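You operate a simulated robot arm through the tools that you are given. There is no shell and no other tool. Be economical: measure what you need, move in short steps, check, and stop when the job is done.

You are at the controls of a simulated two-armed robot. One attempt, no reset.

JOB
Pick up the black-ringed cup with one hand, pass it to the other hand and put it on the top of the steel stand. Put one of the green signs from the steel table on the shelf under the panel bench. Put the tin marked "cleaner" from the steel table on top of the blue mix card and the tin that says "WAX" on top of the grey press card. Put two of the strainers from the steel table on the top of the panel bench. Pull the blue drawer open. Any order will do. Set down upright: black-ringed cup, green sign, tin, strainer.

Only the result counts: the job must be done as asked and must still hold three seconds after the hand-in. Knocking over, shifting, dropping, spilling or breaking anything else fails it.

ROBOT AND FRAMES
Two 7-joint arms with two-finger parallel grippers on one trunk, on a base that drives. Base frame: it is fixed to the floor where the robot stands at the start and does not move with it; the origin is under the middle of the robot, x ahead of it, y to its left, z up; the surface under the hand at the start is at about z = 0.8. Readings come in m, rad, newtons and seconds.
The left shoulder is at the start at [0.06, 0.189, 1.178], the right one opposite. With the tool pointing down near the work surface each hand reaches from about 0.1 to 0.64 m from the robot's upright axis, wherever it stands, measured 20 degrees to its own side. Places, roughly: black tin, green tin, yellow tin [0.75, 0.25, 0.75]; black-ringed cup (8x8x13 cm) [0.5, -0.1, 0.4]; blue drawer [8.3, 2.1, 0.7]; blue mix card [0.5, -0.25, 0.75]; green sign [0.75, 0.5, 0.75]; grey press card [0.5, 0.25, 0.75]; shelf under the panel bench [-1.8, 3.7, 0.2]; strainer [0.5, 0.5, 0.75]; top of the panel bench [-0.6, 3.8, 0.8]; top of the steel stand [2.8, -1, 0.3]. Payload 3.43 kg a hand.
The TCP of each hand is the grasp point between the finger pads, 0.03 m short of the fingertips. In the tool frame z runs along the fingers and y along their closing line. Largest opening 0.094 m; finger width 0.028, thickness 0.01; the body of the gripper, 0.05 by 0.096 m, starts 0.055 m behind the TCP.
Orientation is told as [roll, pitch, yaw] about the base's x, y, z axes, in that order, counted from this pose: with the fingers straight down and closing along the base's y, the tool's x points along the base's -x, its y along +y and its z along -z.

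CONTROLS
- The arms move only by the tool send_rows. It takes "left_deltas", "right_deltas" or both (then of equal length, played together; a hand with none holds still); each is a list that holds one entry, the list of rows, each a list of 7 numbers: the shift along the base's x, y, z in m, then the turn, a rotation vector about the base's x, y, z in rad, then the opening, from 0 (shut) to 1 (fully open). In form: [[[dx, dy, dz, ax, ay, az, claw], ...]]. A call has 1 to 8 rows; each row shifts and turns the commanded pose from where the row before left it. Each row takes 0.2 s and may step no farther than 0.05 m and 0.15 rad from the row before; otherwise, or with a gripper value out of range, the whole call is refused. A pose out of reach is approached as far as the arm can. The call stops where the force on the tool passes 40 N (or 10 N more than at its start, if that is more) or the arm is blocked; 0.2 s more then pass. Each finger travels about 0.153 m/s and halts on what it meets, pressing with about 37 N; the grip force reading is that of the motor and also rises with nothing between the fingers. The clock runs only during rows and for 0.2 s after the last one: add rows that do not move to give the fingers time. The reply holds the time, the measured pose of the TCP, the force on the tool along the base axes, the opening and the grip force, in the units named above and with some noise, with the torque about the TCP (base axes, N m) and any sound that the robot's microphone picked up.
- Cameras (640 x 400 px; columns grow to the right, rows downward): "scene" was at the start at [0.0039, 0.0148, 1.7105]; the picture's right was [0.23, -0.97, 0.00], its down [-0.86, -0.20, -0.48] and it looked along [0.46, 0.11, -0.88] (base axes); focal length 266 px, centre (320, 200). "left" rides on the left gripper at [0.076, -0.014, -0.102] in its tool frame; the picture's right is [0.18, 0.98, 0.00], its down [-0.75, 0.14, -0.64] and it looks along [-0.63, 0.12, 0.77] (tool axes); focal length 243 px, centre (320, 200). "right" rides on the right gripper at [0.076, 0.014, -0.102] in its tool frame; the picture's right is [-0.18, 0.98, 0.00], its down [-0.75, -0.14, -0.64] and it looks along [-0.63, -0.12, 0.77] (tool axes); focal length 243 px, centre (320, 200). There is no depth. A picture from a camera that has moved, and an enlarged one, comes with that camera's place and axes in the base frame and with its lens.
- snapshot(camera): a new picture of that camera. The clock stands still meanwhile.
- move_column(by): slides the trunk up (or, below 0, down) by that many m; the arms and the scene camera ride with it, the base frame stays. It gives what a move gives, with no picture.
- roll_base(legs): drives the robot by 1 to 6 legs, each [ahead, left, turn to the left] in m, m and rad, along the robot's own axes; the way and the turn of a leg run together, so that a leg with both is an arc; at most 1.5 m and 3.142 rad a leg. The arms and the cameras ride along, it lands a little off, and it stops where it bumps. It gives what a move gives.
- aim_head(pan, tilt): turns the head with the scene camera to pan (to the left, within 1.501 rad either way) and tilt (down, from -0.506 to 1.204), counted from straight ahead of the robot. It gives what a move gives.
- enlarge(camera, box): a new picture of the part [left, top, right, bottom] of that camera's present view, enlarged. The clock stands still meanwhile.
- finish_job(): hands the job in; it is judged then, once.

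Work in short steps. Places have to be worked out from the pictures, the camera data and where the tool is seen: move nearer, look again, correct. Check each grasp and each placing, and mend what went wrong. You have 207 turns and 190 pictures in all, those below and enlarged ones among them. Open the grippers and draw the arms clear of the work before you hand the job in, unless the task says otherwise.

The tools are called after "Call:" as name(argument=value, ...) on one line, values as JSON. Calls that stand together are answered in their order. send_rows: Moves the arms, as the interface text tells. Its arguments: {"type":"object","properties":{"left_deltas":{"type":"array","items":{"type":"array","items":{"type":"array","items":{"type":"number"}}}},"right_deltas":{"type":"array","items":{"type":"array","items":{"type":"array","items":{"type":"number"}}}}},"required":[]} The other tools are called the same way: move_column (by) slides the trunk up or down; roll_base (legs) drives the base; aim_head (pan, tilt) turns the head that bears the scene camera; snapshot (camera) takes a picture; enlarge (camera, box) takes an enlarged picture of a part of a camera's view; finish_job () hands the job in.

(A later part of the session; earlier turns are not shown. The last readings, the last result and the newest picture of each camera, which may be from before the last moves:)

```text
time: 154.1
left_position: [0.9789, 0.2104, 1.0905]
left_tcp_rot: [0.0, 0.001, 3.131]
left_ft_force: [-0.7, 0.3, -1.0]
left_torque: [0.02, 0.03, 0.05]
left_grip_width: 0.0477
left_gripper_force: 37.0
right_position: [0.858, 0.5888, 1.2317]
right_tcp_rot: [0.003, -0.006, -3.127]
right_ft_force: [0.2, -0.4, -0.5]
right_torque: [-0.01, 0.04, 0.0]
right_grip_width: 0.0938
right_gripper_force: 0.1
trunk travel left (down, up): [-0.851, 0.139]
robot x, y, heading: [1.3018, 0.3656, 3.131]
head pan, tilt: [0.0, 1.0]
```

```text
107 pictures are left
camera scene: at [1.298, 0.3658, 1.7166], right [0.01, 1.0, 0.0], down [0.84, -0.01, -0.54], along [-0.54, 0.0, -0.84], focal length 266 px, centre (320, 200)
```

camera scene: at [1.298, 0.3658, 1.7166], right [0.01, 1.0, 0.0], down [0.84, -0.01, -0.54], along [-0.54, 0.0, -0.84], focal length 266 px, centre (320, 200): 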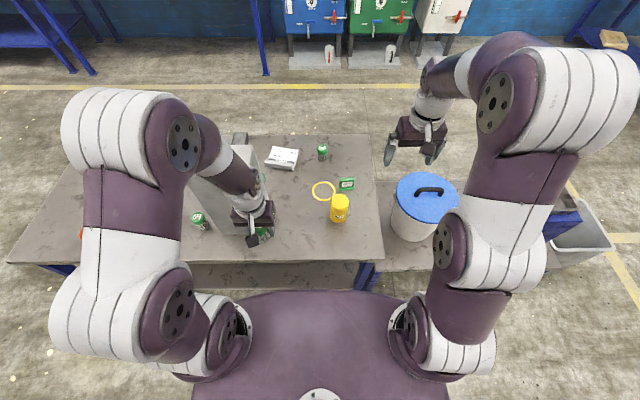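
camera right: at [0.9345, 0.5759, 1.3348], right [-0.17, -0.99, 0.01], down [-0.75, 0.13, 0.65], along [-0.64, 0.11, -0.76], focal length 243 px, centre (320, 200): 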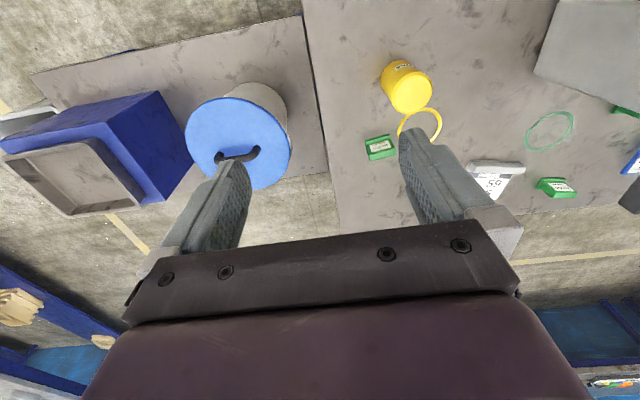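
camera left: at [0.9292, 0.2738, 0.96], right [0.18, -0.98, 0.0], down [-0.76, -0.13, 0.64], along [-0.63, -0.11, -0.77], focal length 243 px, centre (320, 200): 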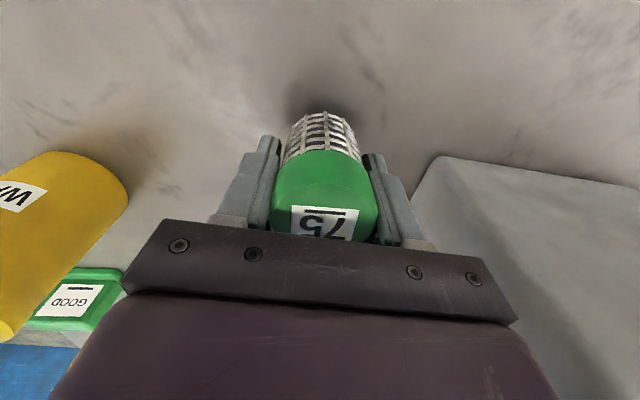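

WAX tin centre ≈ (0.772, 0.440). Move the right hand above it.

Call:
send_rows(right_deltas=[[[-0.0143, -0.025, -0.039, 0, 0, 0, 1], [-0.0143, -0.025, -0.039, 0, 0, 0, 1], [-0.0143, -0.025, -0.039, 0, 0, 0, 1], [-0.0143, -0.025, -0.039, 0, 0, 0, 1], [-0.0143, -0.025, -0.039, 0, 0, 0, 1], [-0.0143, -0.024, -0.039, 0, 0, 0, 1]]])

Call:
snapshot(camera="right")

```text
time: 155.5
left_position: [0.975, 0.2111, 1.0879]
left_tcp_rot: [-0.001, 0.003, 3.132]
left_ft_force: [-0.3, 0.4, -0.3]
left_torque: [0.01, -0.03, 0.0]
left_grip_width: 0.0478
left_gripper_force: 37.2
right_position: [0.7676, 0.4386, 0.9949]
right_tcp_rot: [0.003, -0.002, -3.13]
right_ft_force: [0.1, -0.5, 0.1]
right_torque: [0.01, -0.03, 0.02]
right_grip_width: 0.094
right_gripper_force: 0.1
trunk travel left (down, up): [-0.851, 0.139]
robot x, y, heading: [1.2996, 0.3655, 3.132]
head pan, tilt: [0.0, 1.0]
```

```text
106 pictures are left
camera right: at [0.8444, 0.4258, 1.0979], right [-0.17, -0.99, 0.0], down [-0.75, 0.13, 0.64], along [-0.63, 0.11, -0.77], focal length 243 px, centre (320, 200)
```

right: 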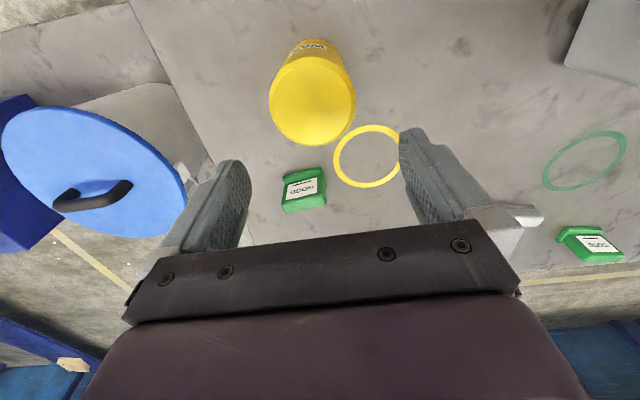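

Adjust (+7, +3 mm) and descend to z≈0.868.

Call:
send_rows(right_deltas=[[[0.007, 0.003, -0.03, 0, 0, 0, 1], [0, 0, -0.045, 0, 0, 0, 1], [0, 0, -0.045, 0, 0, 0, 1], [0, 0, -0.007, 0, 0, 0, 1]]])

Call:
snapshot(camera="right")

```text
time: 156.5
left_position: [0.9765, 0.2107, 1.0891]
left_tcp_rot: [0.0, 0.002, 3.131]
left_ft_force: [-0.7, -0.1, -0.4]
left_torque: [-0.01, -0.02, 0.0]
left_grip_width: 0.0476
left_gripper_force: 36.8
right_position: [0.7741, 0.4413, 0.8685]
right_tcp_rot: [0.005, -0.003, -3.126]
right_ft_force: [0.1, 0.6, 0.1]
right_torque: [0.02, -0.03, 0.01]
right_grip_width: 0.0936
right_gripper_force: 0.0
trunk travel left (down, up): [-0.851, 0.139]
robot x, y, heading: [1.2997, 0.3643, 3.132]
head pan, tilt: [0.0, 1.0]
```

```text
105 pictures are left
camera right: at [0.8517, 0.4293, 0.9726], right [-0.17, -0.99, 0.01], down [-0.75, 0.13, 0.64], along [-0.64, 0.11, -0.76], focal length 243 px, centre (320, 200)
```

right: 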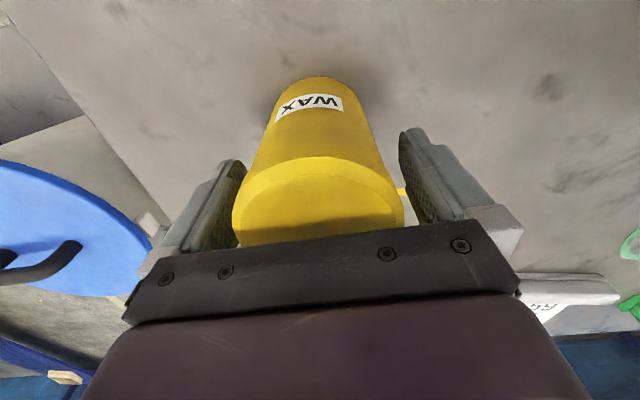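

Good. Close and lift a little.

Call:
send_rows(right_deltas=[[[0, 0, 0, 0, 0, 0, 0.6], [0, 0, 0, 0, 0, 0, 0], [0, 0, 0, 0, 0, 0, 0], [0, 0, 0.01, 0, 0, 0, 0], [0, 0, 0.02, 0, 0, 0, 0]]])

Call:
snapshot(camera="right")

```text
time: 157.7
left_position: [0.9757, 0.2113, 1.089]
left_tcp_rot: [0.0, 0.002, 3.132]
left_ft_force: [0.5, 0.7, -0.3]
left_torque: [0.0, -0.01, -0.07]
left_grip_width: 0.0479
left_gripper_force: 37.3
right_position: [0.7757, 0.4436, 0.8994]
right_tcp_rot: [0.004, -0.002, -3.127]
right_ft_force: [0.7, 0.1, -3.4]
right_torque: [0.02, 0.06, -0.01]
right_grip_width: 0.0702
right_gripper_force: 37.1
trunk travel left (down, up): [-0.851, 0.139]
robot x, y, heading: [1.3001, 0.3653, 3.131]
head pan, tilt: [0.0, 1.0]
```

```text
104 pictures are left
camera right: at [0.8526, 0.4298, 1.0029], right [-0.17, -0.99, 0.0], down [-0.75, 0.13, 0.64], along [-0.63, 0.11, -0.77], focal length 243 px, centre (320, 200)
```

right: 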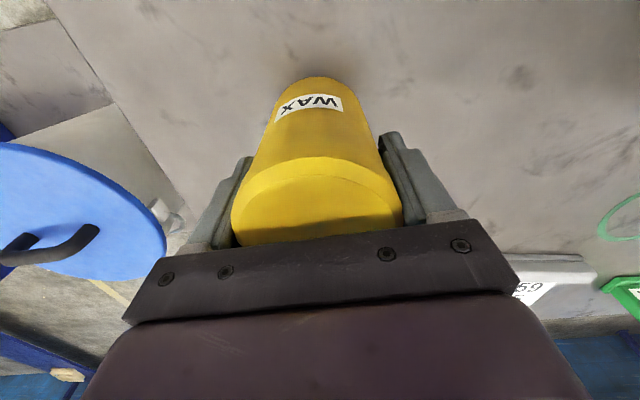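

WAX held (3.4 N). Lift and tuck, then drive around to the front side of the table.

Call:
send_rows(right_deltas=[[[0, 0, 0.04, 0, 0, 0, 0], [0, 0, 0.045, 0, 0, 0, 0], [0.01, 0.0, 0.045, 0, 0, 0, 0], [0.04, 0.0, 0.02, 0, 0, 0, 0], [0.04, 0.01, 0.01, 0, 0, 0, 0], [0.04, 0.01, 0.0, 0, 0, 0, 0], [0.04, 0.02, 0, 0, 0, 0, 0]]])

Call:
roll_base(legs=[[-0.45, 0, 0], [0, 0.95, 0], [0, 0.95, 0], [1.3, 0, 0], [1.3, 0, 0], [0, -1.3, 0]])

Call:
roll_base(legs=[[0, 0, -3.13]])

```text
time: 159.3
left_position: [0.9784, 0.2114, 1.0894]
left_tcp_rot: [0.002, 0.003, 3.131]
left_ft_force: [0.1, 0.3, -0.3]
left_torque: [0.01, 0.01, -0.01]
left_grip_width: 0.0474
left_gripper_force: 36.5
right_position: [0.9465, 0.4846, 1.0625]
right_tcp_rot: [0.005, -0.003, -3.13]
right_ft_force: [0.5, 0.9, -4.0]
right_torque: [0.01, 0.03, -0.01]
right_grip_width: 0.0699
right_gripper_force: 37.6
trunk travel left (down, up): [-0.851, 0.139]
robot x, y, heading: [1.3025, 0.3658, 3.134]
head pan, tilt: [0.0, 1.0]
```

```text
time: 189.5
left_position: [-1.1758, -0.3852, 1.0883]
left_tcp_rot: [0.0, 0.001, -3.14]
left_ft_force: [1.1, -0.9, -1.3]
left_torque: [-0.01, -0.01, 0.03]
left_grip_width: 0.0454
left_gripper_force: 37.3
right_position: [-1.2112, -0.1136, 1.0609]
right_tcp_rot: [0.003, -0.002, -3.118]
right_ft_force: [0.7, 1.0, -3.1]
right_torque: [-0.03, 0.03, -0.01]
right_grip_width: 0.0695
right_gripper_force: 37.6
trunk travel left (down, up): [-0.851, 0.139]
robot x, y, heading: [-0.8516, -0.2266, -3.141]
head pan, tilt: [0.0, 1.0]
```

```text
time: 197.2
left_position: [-0.528, -0.0657, 1.0895]
left_tcp_rot: [0.001, 0.002, 0.012]
left_ft_force: [0.2, -0.6, -1.0]
left_torque: [0.01, 0.01, -0.01]
left_grip_width: 0.0447
left_gripper_force: 36.6
right_position: [-0.4899, -0.3382, 1.0603]
right_tcp_rot: [0.005, -0.002, 0.033]
right_ft_force: [0.6, -0.5, -3.6]
right_torque: [0.02, -0.01, -0.03]
right_grip_width: 0.0693
right_gripper_force: 36.8
trunk travel left (down, up): [-0.851, 0.139]
robot x, y, heading: [-0.8536, -0.2265, 0.012]
head pan, tilt: [0.0, 1.0]
```

Check the left grip (its width shrank a little), then approach the front.

Call:
snapshot(camera="left")

Call:
roll_base(legs=[[0.3, 0.63, -0.01], [0.5, 0, 0]])

Call:
snapshot(camera="scene")

Call:
snapshot(camera="right")

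```text
103 pictures are left
camera left: at [-0.605, -0.0811, 1.1913], right [-0.19, 0.98, 0.0], down [0.75, 0.15, 0.64], along [0.63, 0.13, -0.77], focal length 243 px, centre (320, 200)
```

left: 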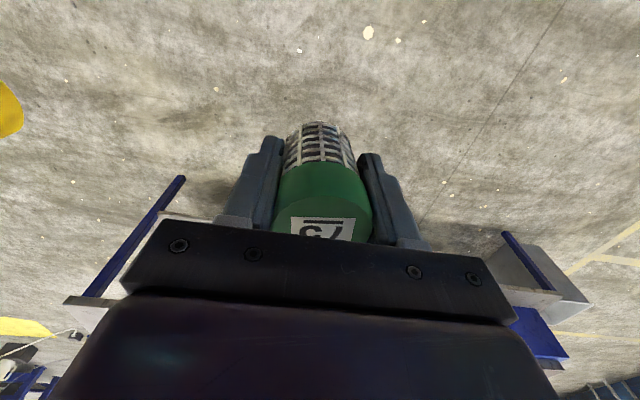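

```text
time: 203.6
left_position: [0.2702, 0.5696, 1.0899]
left_tcp_rot: [0.001, 0.002, 0.002]
left_ft_force: [0.1, -0.2, -0.7]
left_torque: [0.0, 0.01, 0.02]
left_grip_width: 0.0446
left_gripper_force: 37.1
right_position: [0.3053, 0.2992, 1.0615]
right_tcp_rot: [0.005, -0.002, 0.026]
right_ft_force: [-0.2, 0.7, -3.1]
right_torque: [0.04, -0.02, -0.02]
right_grip_width: 0.0695
right_gripper_force: 36.4
trunk travel left (down, up): [-0.851, 0.139]
robot x, y, heading: [-0.0547, 0.4099, 0.005]
head pan, tilt: [0.0, 1.0]
```

```text
102 pictures are left
camera scene: at [-0.0438, 0.4113, 1.7165], right [0.0, -1.0, 0.0], down [-0.84, 0.0, -0.54], along [0.54, 0.0, -0.84], focal length 266 px, centre (320, 200)
```

scene: 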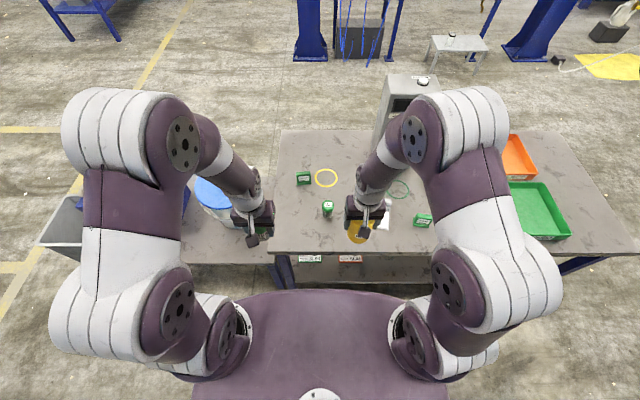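

```text
101 pictures are left
camera right: at [0.229, 0.3102, 1.164], right [0.16, 0.99, 0.0], down [0.76, -0.12, 0.64], along [0.64, -0.1, -0.77], focal length 243 px, centre (320, 200)
```

right: 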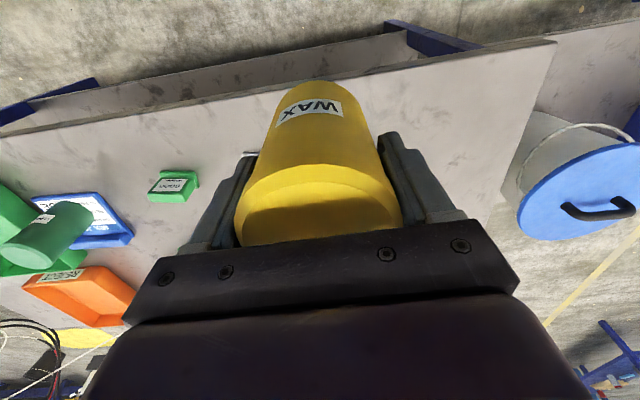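

Press card flat centre ≈ (0.473, 0.204). Move the WAX tin over it and partly down.

Call:
send_rows(right_deltas=[[[0.041, -0.024, 0, 0, 0, 0, 0], [0.041, -0.024, 0, 0, 0, 0, 0], [0.041, -0.024, 0, 0, 0, 0, 0], [0.042, -0.023, 0, 0, 0, 0, 0], [0, 0, -0.045, 0, 0, 0, 0], [0, 0, -0.045, 0, 0, 0, 0], [0, 0, -0.03, 0, 0, 0, 0]]])

Call:
snapshot(camera="right")

Call:
enlarge(camera="scene", box=[290, 150, 450, 270])

```text
time: 205.2
left_position: [0.272, 0.5683, 1.0901]
left_tcp_rot: [0.001, 0.003, 0.001]
left_ft_force: [1.1, -0.2, -0.5]
left_torque: [0.06, -0.01, -0.03]
left_grip_width: 0.0447
left_gripper_force: 37.3
right_position: [0.4712, 0.2039, 0.9406]
right_tcp_rot: [0.005, -0.001, 0.025]
right_ft_force: [0.2, 0.7, -4.0]
right_torque: [0.01, 0.02, 0.03]
right_grip_width: 0.0695
right_gripper_force: 37.2
trunk travel left (down, up): [-0.851, 0.139]
robot x, y, heading: [-0.0555, 0.4098, 0.005]
head pan, tilt: [0.0, 1.0]
```

```text
100 pictures are left
camera right: at [0.395, 0.2143, 1.0428], right [0.16, 0.99, 0.01], down [0.76, -0.13, 0.64], along [0.64, -0.1, -0.77], focal length 243 px, centre (320, 200)
```

right: 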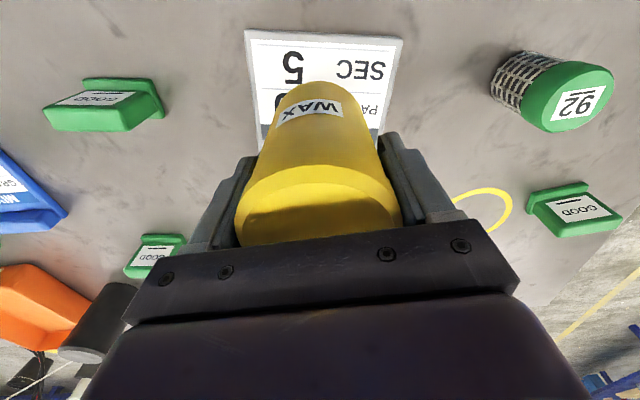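

```text
3.33 times, centred on (370, 210) of scene
camera zoom: at [-0.0416, 0.4105, 1.7165], right [0.0, -1.0, 0.0], down [-0.84, 0.0, -0.54], along [0.54, 0.0, -0.84], focal length 887 px, centre (153, 167)
```

zoom: 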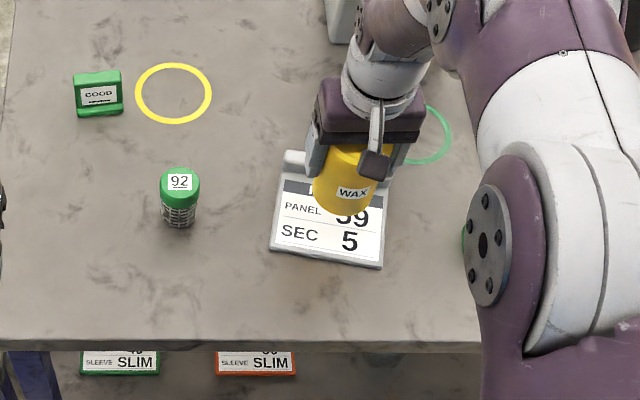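

Alignment matches (card flat centre ≈ (0.469, 0.205)). Descend to just above.

Call:
send_rows(right_deltas=[[[0, 0, -0.03, 0, 0, 0, 0], [0, 0, -0.02, 0, 0, 0, 0], [0, 0, -0.007, 0, 0, 0, 0]]])

Call:
send_rows(right_deltas=[[[0, 0, -0.002, 0, 0, 0, 0], [0, 0, -0.002, 0, 0, 0, 0]]])

```text
time: 206.0
left_position: [0.272, 0.5698, 1.0891]
left_tcp_rot: [0.003, 0.0, 0.002]
left_ft_force: [0.0, -0.4, -0.2]
left_torque: [-0.01, -0.04, -0.07]
left_grip_width: 0.0448
left_gripper_force: 37.4
right_position: [0.4694, 0.2025, 0.8845]
right_tcp_rot: [0.004, -0.002, 0.025]
right_ft_force: [0.0, -0.6, -2.7]
right_torque: [0.0, 0.0, -0.01]
right_grip_width: 0.0689
right_gripper_force: 37.3
trunk travel left (down, up): [-0.851, 0.139]
robot x, y, heading: [-0.0541, 0.4109, 0.002]
head pan, tilt: [0.0, 1.0]
```

```text
time: 206.6
left_position: [0.2697, 0.5692, 1.0904]
left_tcp_rot: [0.002, 0.003, 0.002]
left_ft_force: [0.2, -0.8, -0.8]
left_torque: [-0.01, -0.02, -0.01]
left_grip_width: 0.0446
left_gripper_force: 37.3
right_position: [0.4712, 0.2029, 0.8804]
right_tcp_rot: [0.004, -0.004, 0.024]
right_ft_force: [-0.6, 0.0, 0.7]
right_torque: [-0.12, -0.04, -0.07]
right_grip_width: 0.069
right_gripper_force: 36.6
trunk travel left (down, up): [-0.851, 0.139]
robot x, y, heading: [-0.0557, 0.412, 0.005]
head pan, tilt: [0.0, 1.0]
```

Contact. Release and lift.

Call:
send_rows(right_deltas=[[[0, 0, -0.001, 0, 0, 0, 0], [0, 0, 0, 0, 0, 0, 0.85], [0, 0, 0, 0, 0, 0, 1], [0, 0, 0.03, 0, 0, 0, 1], [0, 0, 0.045, 0, 0, 0, 1], [0, 0, 0.045, 0, 0, 0, 1], [-0.02, 0, 0.04, 0, 0, 0, 1]]])

Call:
snapshot(camera="right")

```text
time: 208.2
left_position: [0.2701, 0.5685, 1.0896]
left_tcp_rot: [0.0, -0.001, 0.002]
left_ft_force: [-0.4, 0.0, -0.6]
left_torque: [0.01, -0.02, 0.01]
left_grip_width: 0.0448
left_gripper_force: 37.0
right_position: [0.4491, 0.2026, 1.0395]
right_tcp_rot: [0.002, -0.003, 0.026]
right_ft_force: [0.0, -0.5, -0.3]
right_torque: [-0.01, -0.03, 0.0]
right_grip_width: 0.094
right_gripper_force: 0.0
trunk travel left (down, up): [-0.851, 0.139]
robot x, y, heading: [-0.0548, 0.415, 0.004]
head pan, tilt: [0.0, 1.0]
```

```text
98 pictures are left
camera right: at [0.3723, 0.2143, 1.1422], right [0.16, 0.99, 0.0], down [0.75, -0.12, 0.64], along [0.64, -0.1, -0.76], focal length 243 px, centre (320, 200)
```

right: 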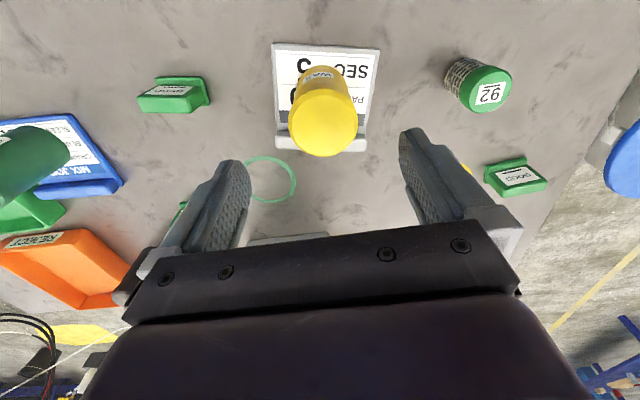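

WAX stands on the press card. Now right hand to strainer 92 near (0.489, 0.383).

Call:
send_rows(right_deltas=[[[0.01, 0.045, 0, 0, 0, 0, 1], [0.01, 0.045, 0, 0, 0, 0, 1], [0.01, 0.045, 0, 0, 0, 0, 1], [0.01, 0.045, -0.01, 0, 0, -0.026, 1], [0, 0, -0.04, 0, 0, 0, 1]]])

Call:
snapshot(camera="right")

```text
time: 209.4
left_position: [0.2704, 0.568, 1.0882]
left_tcp_rot: [0.003, 0.004, 0.001]
left_ft_force: [0.0, -0.2, -1.1]
left_torque: [-0.01, -0.01, 0.04]
left_grip_width: 0.0444
left_gripper_force: 37.4
right_position: [0.4923, 0.3835, 0.9876]
right_tcp_rot: [0.005, -0.001, -0.001]
right_ft_force: [0.4, 0.7, -0.2]
right_torque: [-0.03, 0.02, 0.03]
right_grip_width: 0.0938
right_gripper_force: 0.1
trunk travel left (down, up): [-0.851, 0.139]
robot x, y, heading: [-0.0572, 0.4141, 0.002]
head pan, tilt: [0.0, 1.0]
```

```text
97 pictures are left
camera right: at [0.4156, 0.3969, 1.0905], right [0.19, 0.98, 0.01], down [0.75, -0.15, 0.64], along [0.63, -0.12, -0.77], focal length 243 px, centre (320, 200)
```

right: 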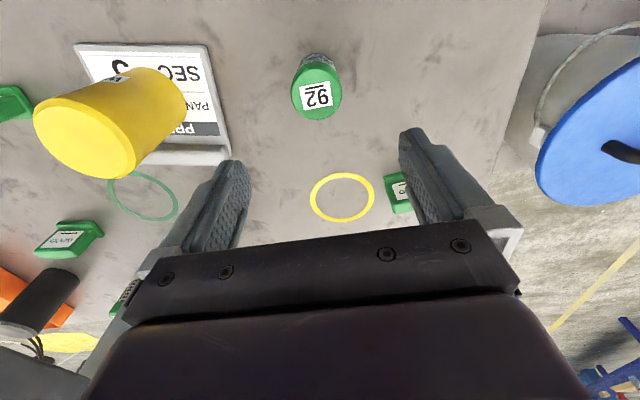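

Strainer at (0.484, 0.383). Adjust and descend.

Call:
send_rows(right_deltas=[[[-0.008, -0.001, -0.03, 0, 0, 0, 1], [0, 0, -0.042, 0, 0, 0, 1], [0, 0, -0.042, 0, 0, 0, 1], [0, 0, -0.038, 0, 0, 0, 1]]])

Call:
snapshot(camera="right")

```text
time: 210.4
left_position: [0.2702, 0.5704, 1.0897]
left_tcp_rot: [0.0, 0.004, 0.002]
left_ft_force: [-0.2, 0.0, -0.7]
left_torque: [-0.01, 0.01, 0.0]
left_grip_width: 0.0446
left_gripper_force: 36.9
right_position: [0.484, 0.3828, 0.8367]
right_tcp_rot: [0.006, -0.002, 0.0]
right_ft_force: [0.4, 0.4, 0.3]
right_torque: [0.02, -0.01, 0.01]
right_grip_width: 0.0941
right_gripper_force: 0.2
trunk travel left (down, up): [-0.851, 0.139]
robot x, y, heading: [-0.056, 0.4115, 0.005]
head pan, tilt: [0.0, 1.0]
```

```text
96 pictures are left
camera right: at [0.4076, 0.3964, 0.939], right [0.18, 0.98, 0.01], down [0.75, -0.14, 0.64], along [0.63, -0.12, -0.77], focal length 243 px, centre (320, 200)
```

right: 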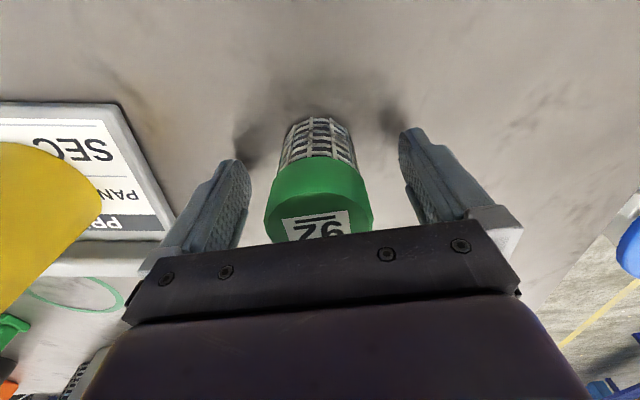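

Nudge +4 mm and close.

Call:
send_rows(right_deltas=[[[0.004, 0, 0, 0, 0, 0, 1], [0, 0, 0, 0, 0, 0, 0.6], [0, 0, 0, 0, 0, 0, 0], [0, 0, 0, 0, 0, 0, 0], [0, 0, 0, 0, 0, 0, 0], [0, 0, 0.02, 0, 0, 0, 0]]])

Call:
snapshot(camera="right")

Call:
snapshot(camera="left")

```text
time: 211.8
left_position: [0.2712, 0.5694, 1.0899]
left_tcp_rot: [0.0, 0.001, 0.003]
left_ft_force: [0.1, 0.6, -1.4]
left_torque: [0.01, 0.03, -0.03]
left_grip_width: 0.0446
left_gripper_force: 36.6
right_position: [0.485, 0.3824, 0.8571]
right_tcp_rot: [0.003, -0.002, -0.001]
right_ft_force: [0.9, -0.3, -0.6]
right_torque: [-0.01, 0.02, 0.02]
right_grip_width: 0.0477
right_gripper_force: 38.0
trunk travel left (down, up): [-0.851, 0.139]
robot x, y, heading: [-0.0539, 0.4104, 0.002]
head pan, tilt: [0.0, 1.0]
```

```text
95 pictures are left
camera right: at [0.4094, 0.3965, 0.9599], right [0.18, 0.98, 0.0], down [0.75, -0.14, 0.64], along [0.63, -0.12, -0.77], focal length 243 px, centre (320, 200)
```

right: 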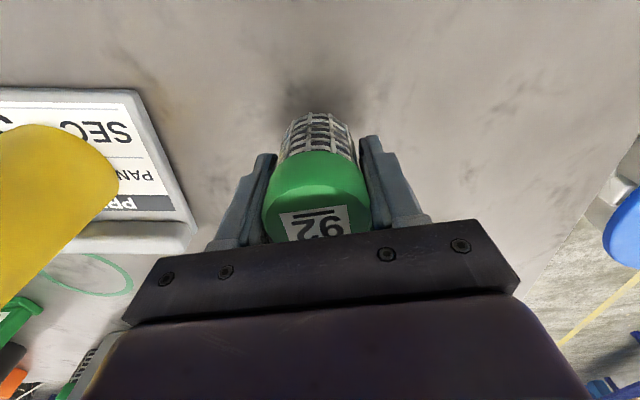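

```text
94 pictures are left
camera left: at [0.1937, 0.555, 1.1914], right [-0.19, 0.98, 0.0], down [0.75, 0.14, 0.64], along [0.63, 0.12, -0.77], focal length 243 px, centre (320, 200)
```

left: 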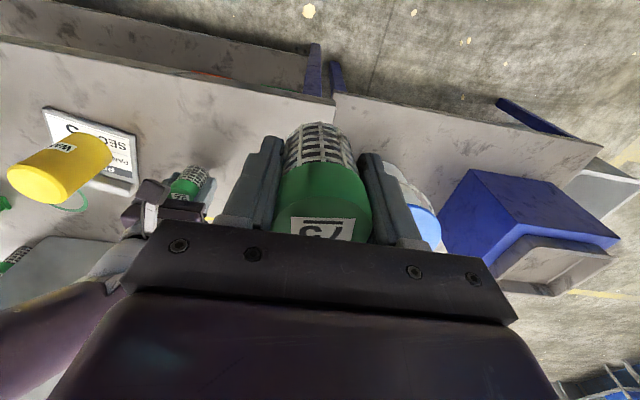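

Strainer 92 held; 75 has settled lower in its grip but stable. Lift, tuck and drive toward the panel bench, facing +y.

Call:
send_rows(right_deltas=[[[0, 0, 0.045, 0, 0, 0, 0], [0, 0, 0.045, 0, 0, 0, 0], [-0.02, -0.02, 0.04, 0, 0, 0, 0], [-0.03, -0.03, 0.02, 0, 0, 0, 0], [-0.03, -0.03, 0.02, 0, 0, 0, 0], [-0.03, -0.03, 0.02, 0, 0, 0, 0], [-0.03, -0.03, 0.0, 0, 0, 0, 0]]])

Call:
roll_base(legs=[[-0.5, 0, 0], [0, 0, 1.57], [1.0, 0, 0], [0.9, 0, 0]])

Call:
aim_head(pan=0.0, tilt=0.7)

Call:
snapshot(camera="scene")

```text
time: 213.4
left_position: [0.2707, 0.5689, 1.0887]
left_tcp_rot: [0.001, 0.002, 0.001]
left_ft_force: [0.0, -0.3, -0.7]
left_torque: [0.03, -0.02, -0.02]
left_grip_width: 0.0447
left_gripper_force: 37.0
right_position: [0.3449, 0.2408, 1.0465]
right_tcp_rot: [0.006, -0.003, -0.001]
right_ft_force: [0.1, 0.1, -0.4]
right_torque: [0.0, -0.01, 0.0]
right_grip_width: 0.0477
right_gripper_force: 37.3
trunk travel left (down, up): [-0.851, 0.139]
robot x, y, heading: [-0.0519, 0.4139, -0.003]
head pan, tilt: [0.0, 1.0]
```

```text
time: 229.3
left_position: [-0.7302, 2.6382, 1.0893]
left_tcp_rot: [0.001, 0.001, 1.576]
left_ft_force: [-0.1, 0.7, -0.7]
left_torque: [-0.01, -0.01, 0.0]
left_grip_width: 0.0443
left_gripper_force: 36.8
right_position: [-0.403, 2.7151, 1.0481]
right_tcp_rot: [0.005, -0.004, 1.577]
right_ft_force: [0.5, 1.0, -1.5]
right_torque: [-0.01, -0.01, -0.02]
right_grip_width: 0.0473
right_gripper_force: 37.3
trunk travel left (down, up): [-0.851, 0.139]
robot x, y, heading: [-0.5708, 2.3131, 1.582]
head pan, tilt: [0.0, 1.0]
```

```text
time: 230.1
left_position: [-0.7307, 2.6388, 1.0886]
left_tcp_rot: [0.002, 0.001, 1.578]
left_ft_force: [-1.0, -0.6, -1.2]
left_torque: [0.01, 0.01, 0.0]
left_grip_width: 0.0446
left_gripper_force: 36.6
right_position: [-0.4039, 2.7152, 1.0468]
right_tcp_rot: [0.005, -0.001, 1.578]
right_ft_force: [-0.6, 0.1, -1.4]
right_torque: [-0.01, 0.03, 0.02]
right_grip_width: 0.0471
right_gripper_force: 36.8
trunk travel left (down, up): [-0.851, 0.139]
robot x, y, heading: [-0.5709, 2.3143, 1.579]
head pan, tilt: [0.0, 0.7]
```

```text
93 pictures are left
camera scene: at [-0.5701, 2.3406, 1.7398], right [1.0, 0.01, 0.0], down [0.01, -0.65, -0.76], along [-0.01, 0.76, -0.65], focal length 266 px, centre (320, 200)
```

scene: 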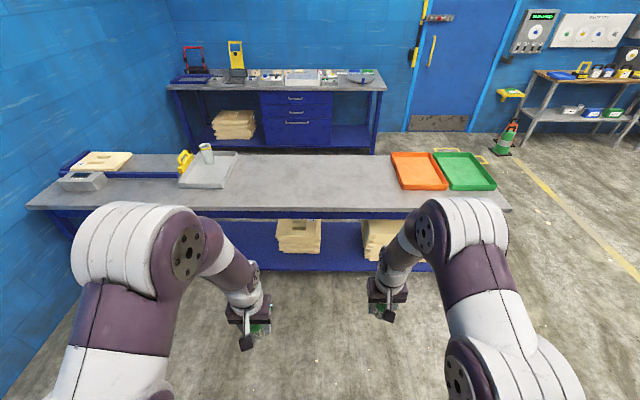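

Panel bench front edge y≈3.38, back y≈3.94; top free between the grey tray and the orange tray. Drive in 0.66 m and extend both hands over the free area.

Call:
roll_base(legs=[[0.66, 0, -0.008]])

Call:
send_rows(left_deltas=[[[0, 0.045, 0, 0, 0, 0, 0], [0, 0.045, 0, 0, 0, 0, 0], [0, 0.045, -0.02, 0, 0, 0, 0], [0, 0.045, -0.02, 0, 0, 0, 0]]], right_deltas=[[[0, 0.03, 0, 0, 0, 0, 0], [0, 0.03, 0, 0, 0, 0, 0], [0, 0.03, -0.02, 0, 0, 0, 0], [0, 0.02, -0.02, 0, 0, 0, 0]]])

Call:
aim_head(pan=0.0, tilt=0.95)

Call:
snapshot(camera="scene")

Call:
snapshot(camera="left")

Call:
snapshot(camera="right")

```text
time: 233.8
left_position: [-0.7312, 3.3003, 1.0889]
left_tcp_rot: [0.001, 0.002, 1.571]
left_ft_force: [-0.9, 0.5, -1.2]
left_torque: [-0.04, -0.02, -0.02]
left_grip_width: 0.0443
left_gripper_force: 36.9
right_position: [-0.404, 3.3745, 1.0467]
right_tcp_rot: [0.006, -0.004, 1.567]
right_ft_force: [0.4, 0.5, 0.0]
right_torque: [-0.02, -0.01, 0.01]
right_grip_width: 0.0468
right_gripper_force: 36.9
trunk travel left (down, up): [-0.851, 0.139]
robot x, y, heading: [-0.5771, 2.9766, 1.578]
head pan, tilt: [0.0, 0.7]
```

```text
time: 234.8
left_position: [-0.7306, 3.4818, 1.049]
left_tcp_rot: [0.001, 0.004, 1.572]
left_ft_force: [0.1, 0.8, -0.1]
left_torque: [-0.06, 0.01, 0.0]
left_grip_width: 0.0447
left_gripper_force: 37.0
right_position: [-0.404, 3.486, 1.0046]
right_tcp_rot: [0.005, 0.0, 1.566]
right_ft_force: [0.9, 0.5, -1.7]
right_torque: [-0.02, 0.02, 0.0]
right_grip_width: 0.047
right_gripper_force: 36.8
trunk travel left (down, up): [-0.851, 0.139]
robot x, y, heading: [-0.57, 2.9782, 1.57]
head pan, tilt: [0.0, 0.7]
```

```text
time: 235.5
left_position: [-0.731, 3.4773, 1.0503]
left_tcp_rot: [0.001, 0.003, 1.57]
left_ft_force: [0.1, -0.8, -0.6]
left_torque: [-0.01, 0.0, 0.0]
left_grip_width: 0.0443
left_gripper_force: 37.7
right_position: [-0.4048, 3.4824, 1.0073]
right_tcp_rot: [0.004, -0.003, 1.566]
right_ft_force: [0.6, -0.1, -0.8]
right_torque: [0.05, -0.01, -0.01]
right_grip_width: 0.047
right_gripper_force: 37.4
trunk travel left (down, up): [-0.851, 0.139]
robot x, y, heading: [-0.5729, 2.973, 1.571]
head pan, tilt: [0.0, 0.949]
```

```text
92 pictures are left
camera scene: at [-0.5731, 2.9873, 1.7201], right [1.0, 0.0, 0.0], down [0.0, -0.81, -0.58], along [0.0, 0.58, -0.81], focal length 266 px, centre (320, 200)
```

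scene: 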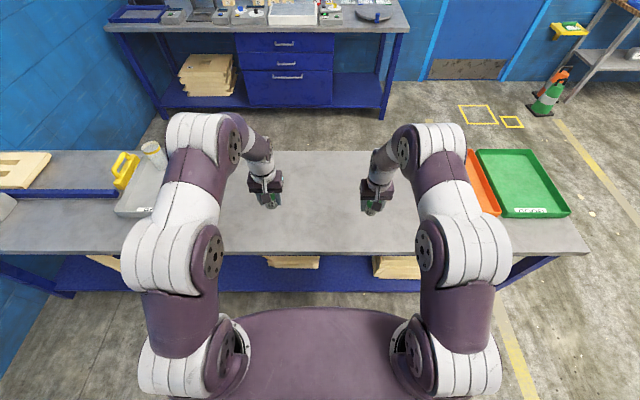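

```text
91 pictures are left
camera left: at [-0.7171, 3.4021, 1.1522], right [-0.98, -0.18, 0.0], down [-0.14, 0.75, 0.64], along [-0.12, 0.63, -0.77], focal length 243 px, centre (320, 200)
```

left: 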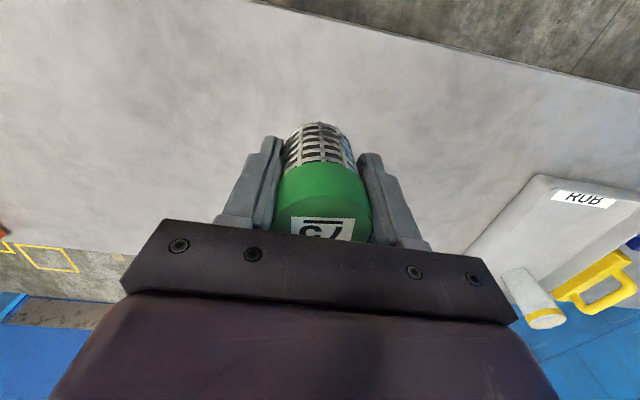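

```text
90 pictures are left
camera right: at [-0.4175, 3.4064, 1.1098], right [-0.98, 0.19, 0.0], down [0.15, 0.75, 0.64], along [0.12, 0.63, -0.77], focal length 243 px, centre (320, 200)
```

right: 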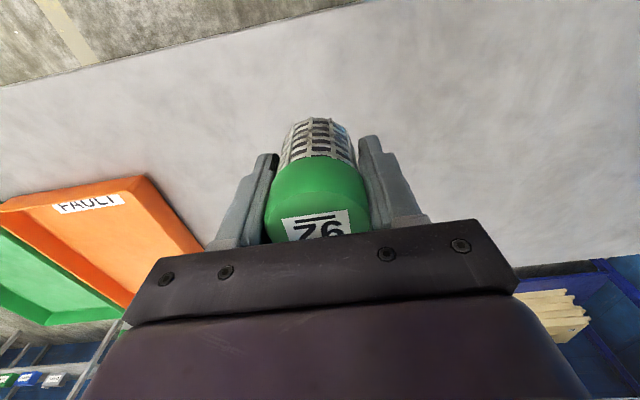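

Extend 5 cm deeper and lower both to just above the bench.

Call:
send_rows(left_deltas=[[[0, 0.025, -0.035, 0, 0, 0, 0], [0, 0.025, -0.035, 0, 0, 0, 0], [0, 0, -0.04, 0, 0, 0, 0], [0, 0, -0.03, 0, 0, 0, 0]]], right_deltas=[[[0, 0.025, -0.035, 0, 0, 0, 0], [0, 0.025, -0.035, 0, 0, 0, 0], [0, 0, -0.04, 0, 0, 0, 0], [0, 0, -0.02, 0, 0, 0, 0]]])

Call:
enlarge(camera="scene", box=[230, 140, 410, 260])

Call:
snapshot(camera="left")

```text
time: 236.5
left_position: [-0.7318, 3.5319, 0.9089]
left_tcp_rot: [-0.001, 0.004, 1.571]
left_ft_force: [-0.4, 0.6, -0.8]
left_torque: [0.0, 0.0, -0.03]
left_grip_width: 0.0445
left_gripper_force: 36.8
right_position: [-0.4049, 3.5366, 0.8754]
right_tcp_rot: [0.003, -0.002, 1.568]
right_ft_force: [0.2, -0.5, -1.1]
right_torque: [-0.03, 0.03, -0.01]
right_grip_width: 0.0468
right_gripper_force: 36.6
trunk travel left (down, up): [-0.851, 0.139]
robot x, y, heading: [-0.5731, 2.9748, 1.568]
head pan, tilt: [0.0, 0.949]
```

```text
3.33 times, centred on (320, 200) of scene
camera zoom: at [-0.5732, 2.9907, 1.7201], right [1.0, 0.0, 0.0], down [0.0, -0.81, -0.58], along [0.0, 0.58, -0.81], focal length 887 px, centre (320, 200)
```

zoom: 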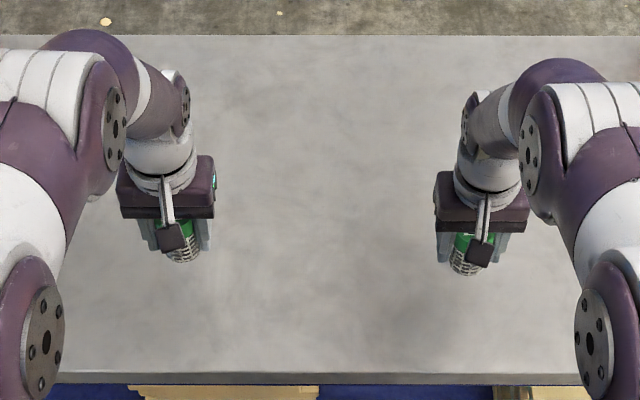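

```text
88 pictures are left
camera left: at [-0.7174, 3.4555, 1.0101], right [-0.98, -0.18, 0.0], down [-0.14, 0.76, 0.64], along [-0.12, 0.63, -0.77], focal length 243 px, centre (320, 200)
```

left: 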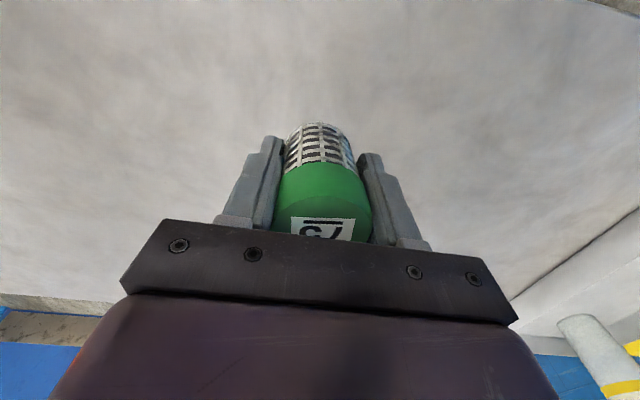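

Both look similar. Lower stepwise, watching force.

Call:
send_rows(left_deltas=[[[0, 0, -0.03, 0, 0, 0, 0], [0, 0, -0.02, 0, 0, 0, 0], [0, 0, 0, 0, 0, 0, 0]]], right_deltas=[[[0, 0, -0.01, 0, 0, 0, 0], [0, 0, -0.008, 0, 0, 0, 0], [0, 0, 0, 0, 0, 0, 0]]])

Call:
enlarge(camera="scene", box=[250, 185, 400, 235])

```text
time: 237.3
left_position: [-0.7311, 3.5299, 0.8585]
left_tcp_rot: [0.001, 0.003, 1.571]
left_ft_force: [0.0, -0.1, -1.0]
left_torque: [0.01, 0.02, -0.04]
left_grip_width: 0.0446
left_gripper_force: 37.1
right_position: [-0.4028, 3.5337, 0.8594]
right_tcp_rot: [0.005, -0.001, 1.568]
right_ft_force: [-0.7, 0.3, 0.1]
right_torque: [0.04, -0.03, 0.01]
right_grip_width: 0.0467
right_gripper_force: 37.6
trunk travel left (down, up): [-0.851, 0.139]
robot x, y, heading: [-0.5766, 2.9739, 1.575]
head pan, tilt: [0.0, 0.949]
```

```text
4.27 times, centred on (325, 210) of scene
camera zoom: at [-0.573, 2.9874, 1.7201], right [1.0, 0.0, 0.0], down [0.0, -0.81, -0.58], along [0.0, 0.58, -0.81], focal length 1135 px, centre (299, 157)
```

zoom: 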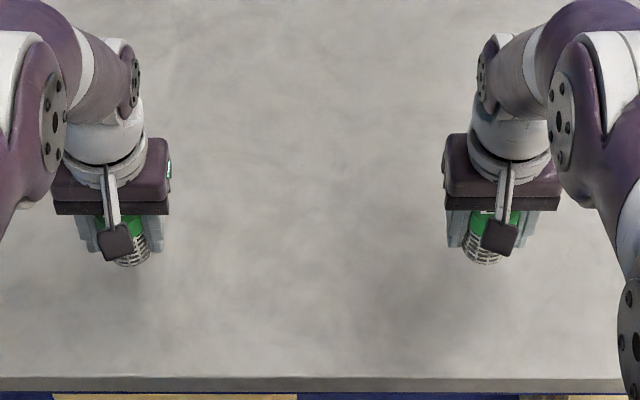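

Call:
send_rows(left_deltas=[[[0, 0, -0.005, 0, 0, 0, 0], [0, 0, -0.004, 0, 0, 0, 0], [0, 0, 0, 0, 0, 0, 0]]], right_deltas=[[[0, 0, -0.005, 0, 0, 0, 0], [0, 0, -0.004, 0, 0, 0, 0], [0, 0, 0, 0, 0, 0, 0]]])

Call:
send_rows(left_deltas=[[[0, 0, -0.003, 0, 0, 0, 0], [0, 0, -0.003, 0, 0, 0, 0], [0, 0, 0, 0, 0, 0, 0]]], right_deltas=[[[0, 0, -0.003, 0, 0, 0, 0], [0, 0, -0.003, 0, 0, 0, 0], [0, 0, 0, 0, 0, 0, 0]]])

```text
time: 238.1
left_position: [-0.7322, 3.5301, 0.8506]
left_tcp_rot: [0.002, 0.003, 1.571]
left_ft_force: [-0.8, -0.8, -1.5]
left_torque: [-0.01, 0.01, 0.02]
left_grip_width: 0.0447
left_gripper_force: 36.7
right_position: [-0.4034, 3.5359, 0.851]
right_tcp_rot: [0.003, -0.002, 1.568]
right_ft_force: [-0.6, -0.5, -0.5]
right_torque: [0.0, 0.03, 0.04]
right_grip_width: 0.0469
right_gripper_force: 37.2
trunk travel left (down, up): [-0.851, 0.139]
robot x, y, heading: [-0.5715, 2.9713, 1.574]
head pan, tilt: [0.0, 0.949]
```

```text
time: 238.9
left_position: [-0.7306, 3.5303, 0.8452]
left_tcp_rot: [0.003, 0.001, 1.571]
left_ft_force: [0.5, -0.6, -0.7]
left_torque: [-0.01, 0.01, 0.03]
left_grip_width: 0.0448
left_gripper_force: 36.8
right_position: [-0.4035, 3.5349, 0.8439]
right_tcp_rot: [0.003, -0.002, 1.567]
right_ft_force: [0.0, -0.4, -1.1]
right_torque: [-0.02, 0.03, 0.02]
right_grip_width: 0.0468
right_gripper_force: 37.2
trunk travel left (down, up): [-0.851, 0.139]
robot x, y, heading: [-0.5731, 2.9749, 1.571]
head pan, tilt: [0.0, 0.949]
```

Call:
send_rows(left_deltas=[[[0, 0, -0.003, 0, 0, 0, 0], [0, 0, -0.003, 0, 0, 0, 0], [0, 0, 0, 0, 0, 0, 0]]], right_deltas=[[[0, 0, -0.003, 0, 0, 0, 0], [0, 0, -0.003, 0, 0, 0, 0], [0, 0, 0, 0, 0, 0, 0]]])

Call:
enlarge(camera="scene", box=[250, 185, 400, 235])

```text
time: 239.7
left_position: [-0.7316, 3.5302, 0.8376]
left_tcp_rot: [0.001, 0.002, 1.572]
left_ft_force: [0.2, 0.2, -0.6]
left_torque: [0.0, 0.03, -0.01]
left_grip_width: 0.0447
left_gripper_force: 37.4
right_position: [-0.4047, 3.5353, 0.8385]
right_tcp_rot: [0.003, 0.0, 1.568]
right_ft_force: [0.3, -0.4, -2.0]
right_torque: [0.01, 0.01, -0.01]
right_grip_width: 0.0467
right_gripper_force: 37.4
trunk travel left (down, up): [-0.851, 0.139]
robot x, y, heading: [-0.5747, 2.9711, 1.569]
head pan, tilt: [0.0, 0.949]
```

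```text
4.27 times, centred on (325, 210) of scene
camera zoom: at [-0.5731, 2.9885, 1.7201], right [1.0, 0.0, 0.0], down [0.0, -0.81, -0.58], along [0.0, 0.58, -0.81], focal length 1135 px, centre (299, 157)
```

zoom: 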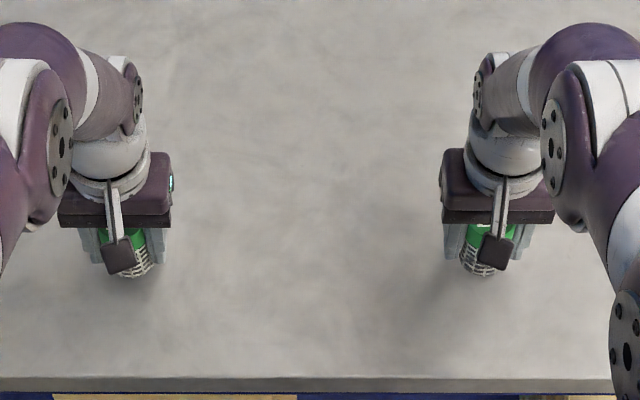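

Call:
send_rows(left_deltas=[[[0, 0, -0.005, 0, 0, 0, 0], [0, 0, -0.005, 0, 0, 0, 0], [0, 0, 0, 0, 0, 0, 0]]], right_deltas=[[[0, 0, -0.005, 0, 0, 0, 0], [0, 0, -0.005, 0, 0, 0, 0], [0, 0, 0, 0, 0, 0, 0]]])

Call:
send_rows(left_deltas=[[[0, 0, -0.003, 0, 0, 0, 0], [0, 0, -0.003, 0, 0, 0, 0], [0, 0, 0, 0, 0, 0, 0]]], right_deltas=[[[0, 0, -0.003, 0, 0, 0, 0], [0, 0, -0.003, 0, 0, 0, 0], [0, 0, 0, 0, 0, 0, 0]]])

Call:
send_rows(left_deltas=[[[0, 0, -0.003, 0, 0, 0, 0], [0, 0, -0.002, 0, 0, 0, 0], [0, 0, 0, 0, 0, 0, 0]]], right_deltas=[[[0, 0, -0.003, 0, 0, 0, 0], [0, 0, -0.002, 0, 0, 0, 0], [0, 0, 0, 0, 0, 0, 0]]])

```text
time: 240.5
left_position: [-0.7324, 3.5288, 0.8269]
left_tcp_rot: [0.002, 0.003, 1.569]
left_ft_force: [1.0, -0.3, -0.7]
left_torque: [-0.01, -0.03, -0.01]
left_grip_width: 0.0447
left_gripper_force: 37.3
right_position: [-0.4033, 3.5345, 0.8291]
right_tcp_rot: [0.004, -0.002, 1.566]
right_ft_force: [0.3, -0.2, -1.2]
right_torque: [0.05, 0.0, 0.01]
right_grip_width: 0.0465
right_gripper_force: 37.0
trunk travel left (down, up): [-0.851, 0.139]
robot x, y, heading: [-0.5725, 2.974, 1.567]
head pan, tilt: [0.0, 0.949]
```

```text
time: 241.3
left_position: [-0.7311, 3.53, 0.8223]
left_tcp_rot: [0.002, 0.003, 1.569]
left_ft_force: [0.6, -0.9, -1.5]
left_torque: [-0.02, -0.02, 0.04]
left_grip_width: 0.0445
left_gripper_force: 37.0
right_position: [-0.4034, 3.5344, 0.8222]
right_tcp_rot: [0.004, -0.002, 1.567]
right_ft_force: [0.1, 0.1, -1.3]
right_torque: [0.03, 0.03, 0.04]
right_grip_width: 0.0462
right_gripper_force: 37.2
trunk travel left (down, up): [-0.851, 0.139]
robot x, y, heading: [-0.5703, 2.9745, 1.575]
head pan, tilt: [0.0, 0.949]
```

```text
time: 242.1
left_position: [-0.7307, 3.5303, 0.8197]
left_tcp_rot: [0.001, -0.002, 1.572]
left_ft_force: [-2.7, -1.5, 16.2]
left_torque: [-0.05, 0.38, 0.0]
left_grip_width: 0.0443
left_gripper_force: 36.9
right_position: [-0.4034, 3.5337, 0.8192]
right_tcp_rot: [0.006, -0.005, 1.566]
right_ft_force: [0.3, 0.3, -0.6]
right_torque: [-0.02, -0.01, 0.05]
right_grip_width: 0.0463
right_gripper_force: 37.1
trunk travel left (down, up): [-0.851, 0.139]
robot x, y, heading: [-0.5749, 2.974, 1.57]
head pan, tilt: [0.0, 0.949]
```

Left touches. Lower the right 3 mm more while holding the left (raise 1 mm).

Call:
send_rows(left_deltas=[[[0, 0, 0.001, 0, 0, 0, 0], [0, 0, 0, 0, 0, 0, 0], [0, 0, 0, 0, 0, 0, 0]]], right_deltas=[[[0, 0, -0.002, 0, 0, 0, 0], [0, 0, -0.002, 0, 0, 0, 0], [0, 0, 0, 0, 0, 0, 0]]])

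Call:
snapshot(camera="left")

Call:
snapshot(camera="right")

```text
time: 242.9
left_position: [-0.7308, 3.5264, 0.8198]
left_tcp_rot: [0.0, 0.002, 1.571]
left_ft_force: [0.7, -1.1, 0.8]
left_torque: [-0.04, 0.02, 0.02]
left_grip_width: 0.0445
left_gripper_force: 36.6
right_position: [-0.4028, 3.5336, 0.8154]
right_tcp_rot: [0.004, -0.009, 1.567]
right_ft_force: [5.8, -3.1, 26.4]
right_torque: [-0.32, 0.05, 0.11]
right_grip_width: 0.046
right_gripper_force: 36.6
trunk travel left (down, up): [-0.851, 0.139]
robot x, y, heading: [-0.5738, 2.9775, 1.568]
head pan, tilt: [0.0, 0.949]
```

```text
85 pictures are left
camera left: at [-0.7177, 3.4502, 0.9217], right [-0.98, -0.18, 0.0], down [-0.14, 0.75, 0.64], along [-0.12, 0.63, -0.77], focal length 243 px, centre (320, 200)
```

left: 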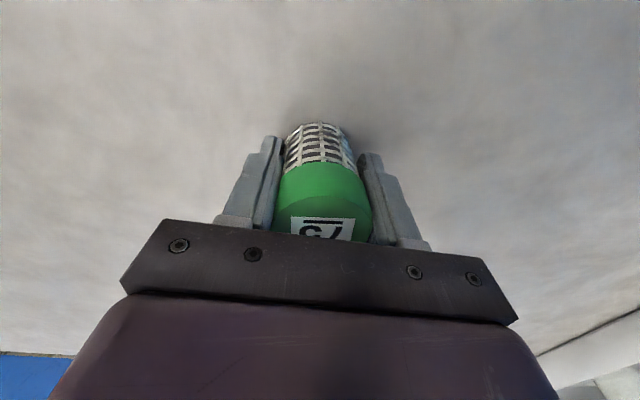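

```text
84 pictures are left
camera right: at [-0.4168, 3.4568, 0.9182], right [-0.98, 0.19, 0.01], down [0.15, 0.75, 0.65], along [0.12, 0.64, -0.76], focal length 243 px, centre (320, 200)
```

right: 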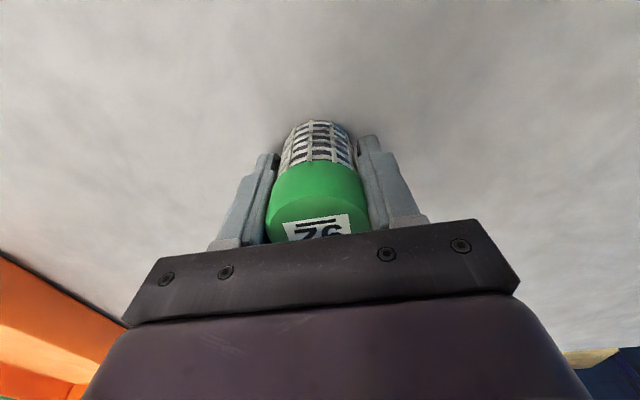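

Both in contact. Ease right 2 mm, open both and lift straight.

Call:
send_rows(left_deltas=[[[0, 0, 0, 0, 0, 0, 0], [0, 0, 0, 0, 0, 0, 0.55], [0, 0, 0, 0, 0, 0, 0.8], [0, 0, 0, 0, 0, 0, 1], [0, 0, 0.03, 0, 0, 0, 1], [0, 0, 0.04, 0, 0, 0, 1], [0, 0, 0.04, 0, 0, 0, 1], [0, -0.03, 0.04, 0, 0, 0, 1]]], right_deltas=[[[0, 0, 0.002, 0, 0, 0, 0], [0, 0, 0, 0, 0, 0, 0.55], [0, 0, 0, 0, 0, 0, 0.8], [0, 0, 0, 0, 0, 0, 1], [0, 0, 0.03, 0, 0, 0, 1], [0, 0, 0.04, 0, 0, 0, 1], [0, 0, 0.04, 0, 0, 0, 1], [0, -0.03, 0.04, 0, 0, 0, 1]]])

Call:
snapshot(camera="left")

Call:
snapshot(camera="right")

```text
time: 244.7
left_position: [-0.7307, 3.4963, 0.9695]
left_tcp_rot: [0.001, 0.0, 1.57]
left_ft_force: [-0.1, -0.1, -0.3]
left_torque: [0.04, 0.0, -0.01]
left_grip_width: 0.0942
left_gripper_force: 0.0
right_position: [-0.4043, 3.4992, 0.9687]
right_tcp_rot: [0.007, -0.005, 1.567]
right_ft_force: [-0.7, 0.6, 1.0]
right_torque: [0.05, -0.02, -0.01]
right_grip_width: 0.094
right_gripper_force: 0.1
trunk travel left (down, up): [-0.851, 0.139]
robot x, y, heading: [-0.5722, 2.9738, 1.569]
head pan, tilt: [0.0, 0.949]
```

```text
83 pictures are left
camera left: at [-0.7172, 3.4195, 1.0722], right [-0.98, -0.18, 0.0], down [-0.14, 0.75, 0.64], along [-0.12, 0.63, -0.77], focal length 243 px, centre (320, 200)
```

left: 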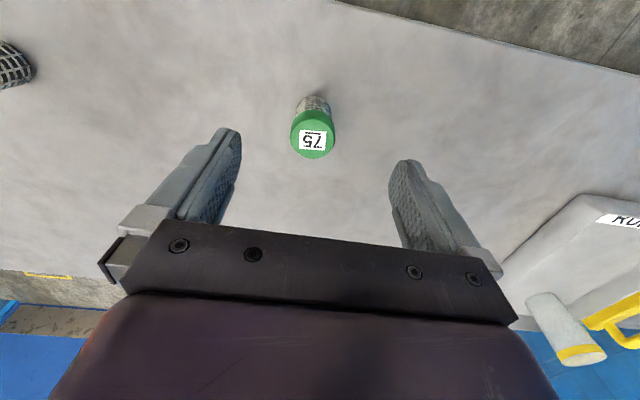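

```text
82 pictures are left
camera right: at [-0.4171, 3.4232, 1.0699], right [-0.98, 0.19, 0.01], down [0.15, 0.75, 0.65], along [0.12, 0.64, -0.76], focal length 243 px, centre (320, 200)
```

right: 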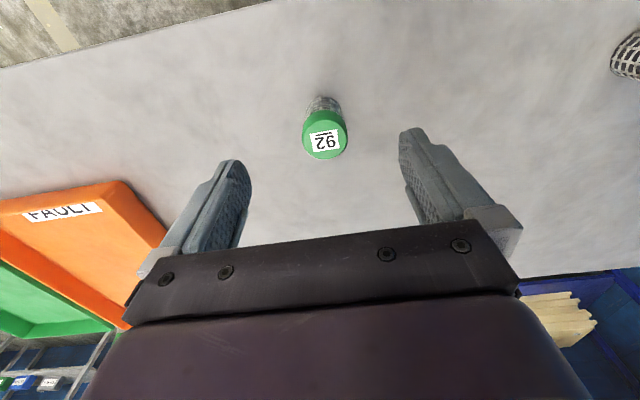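

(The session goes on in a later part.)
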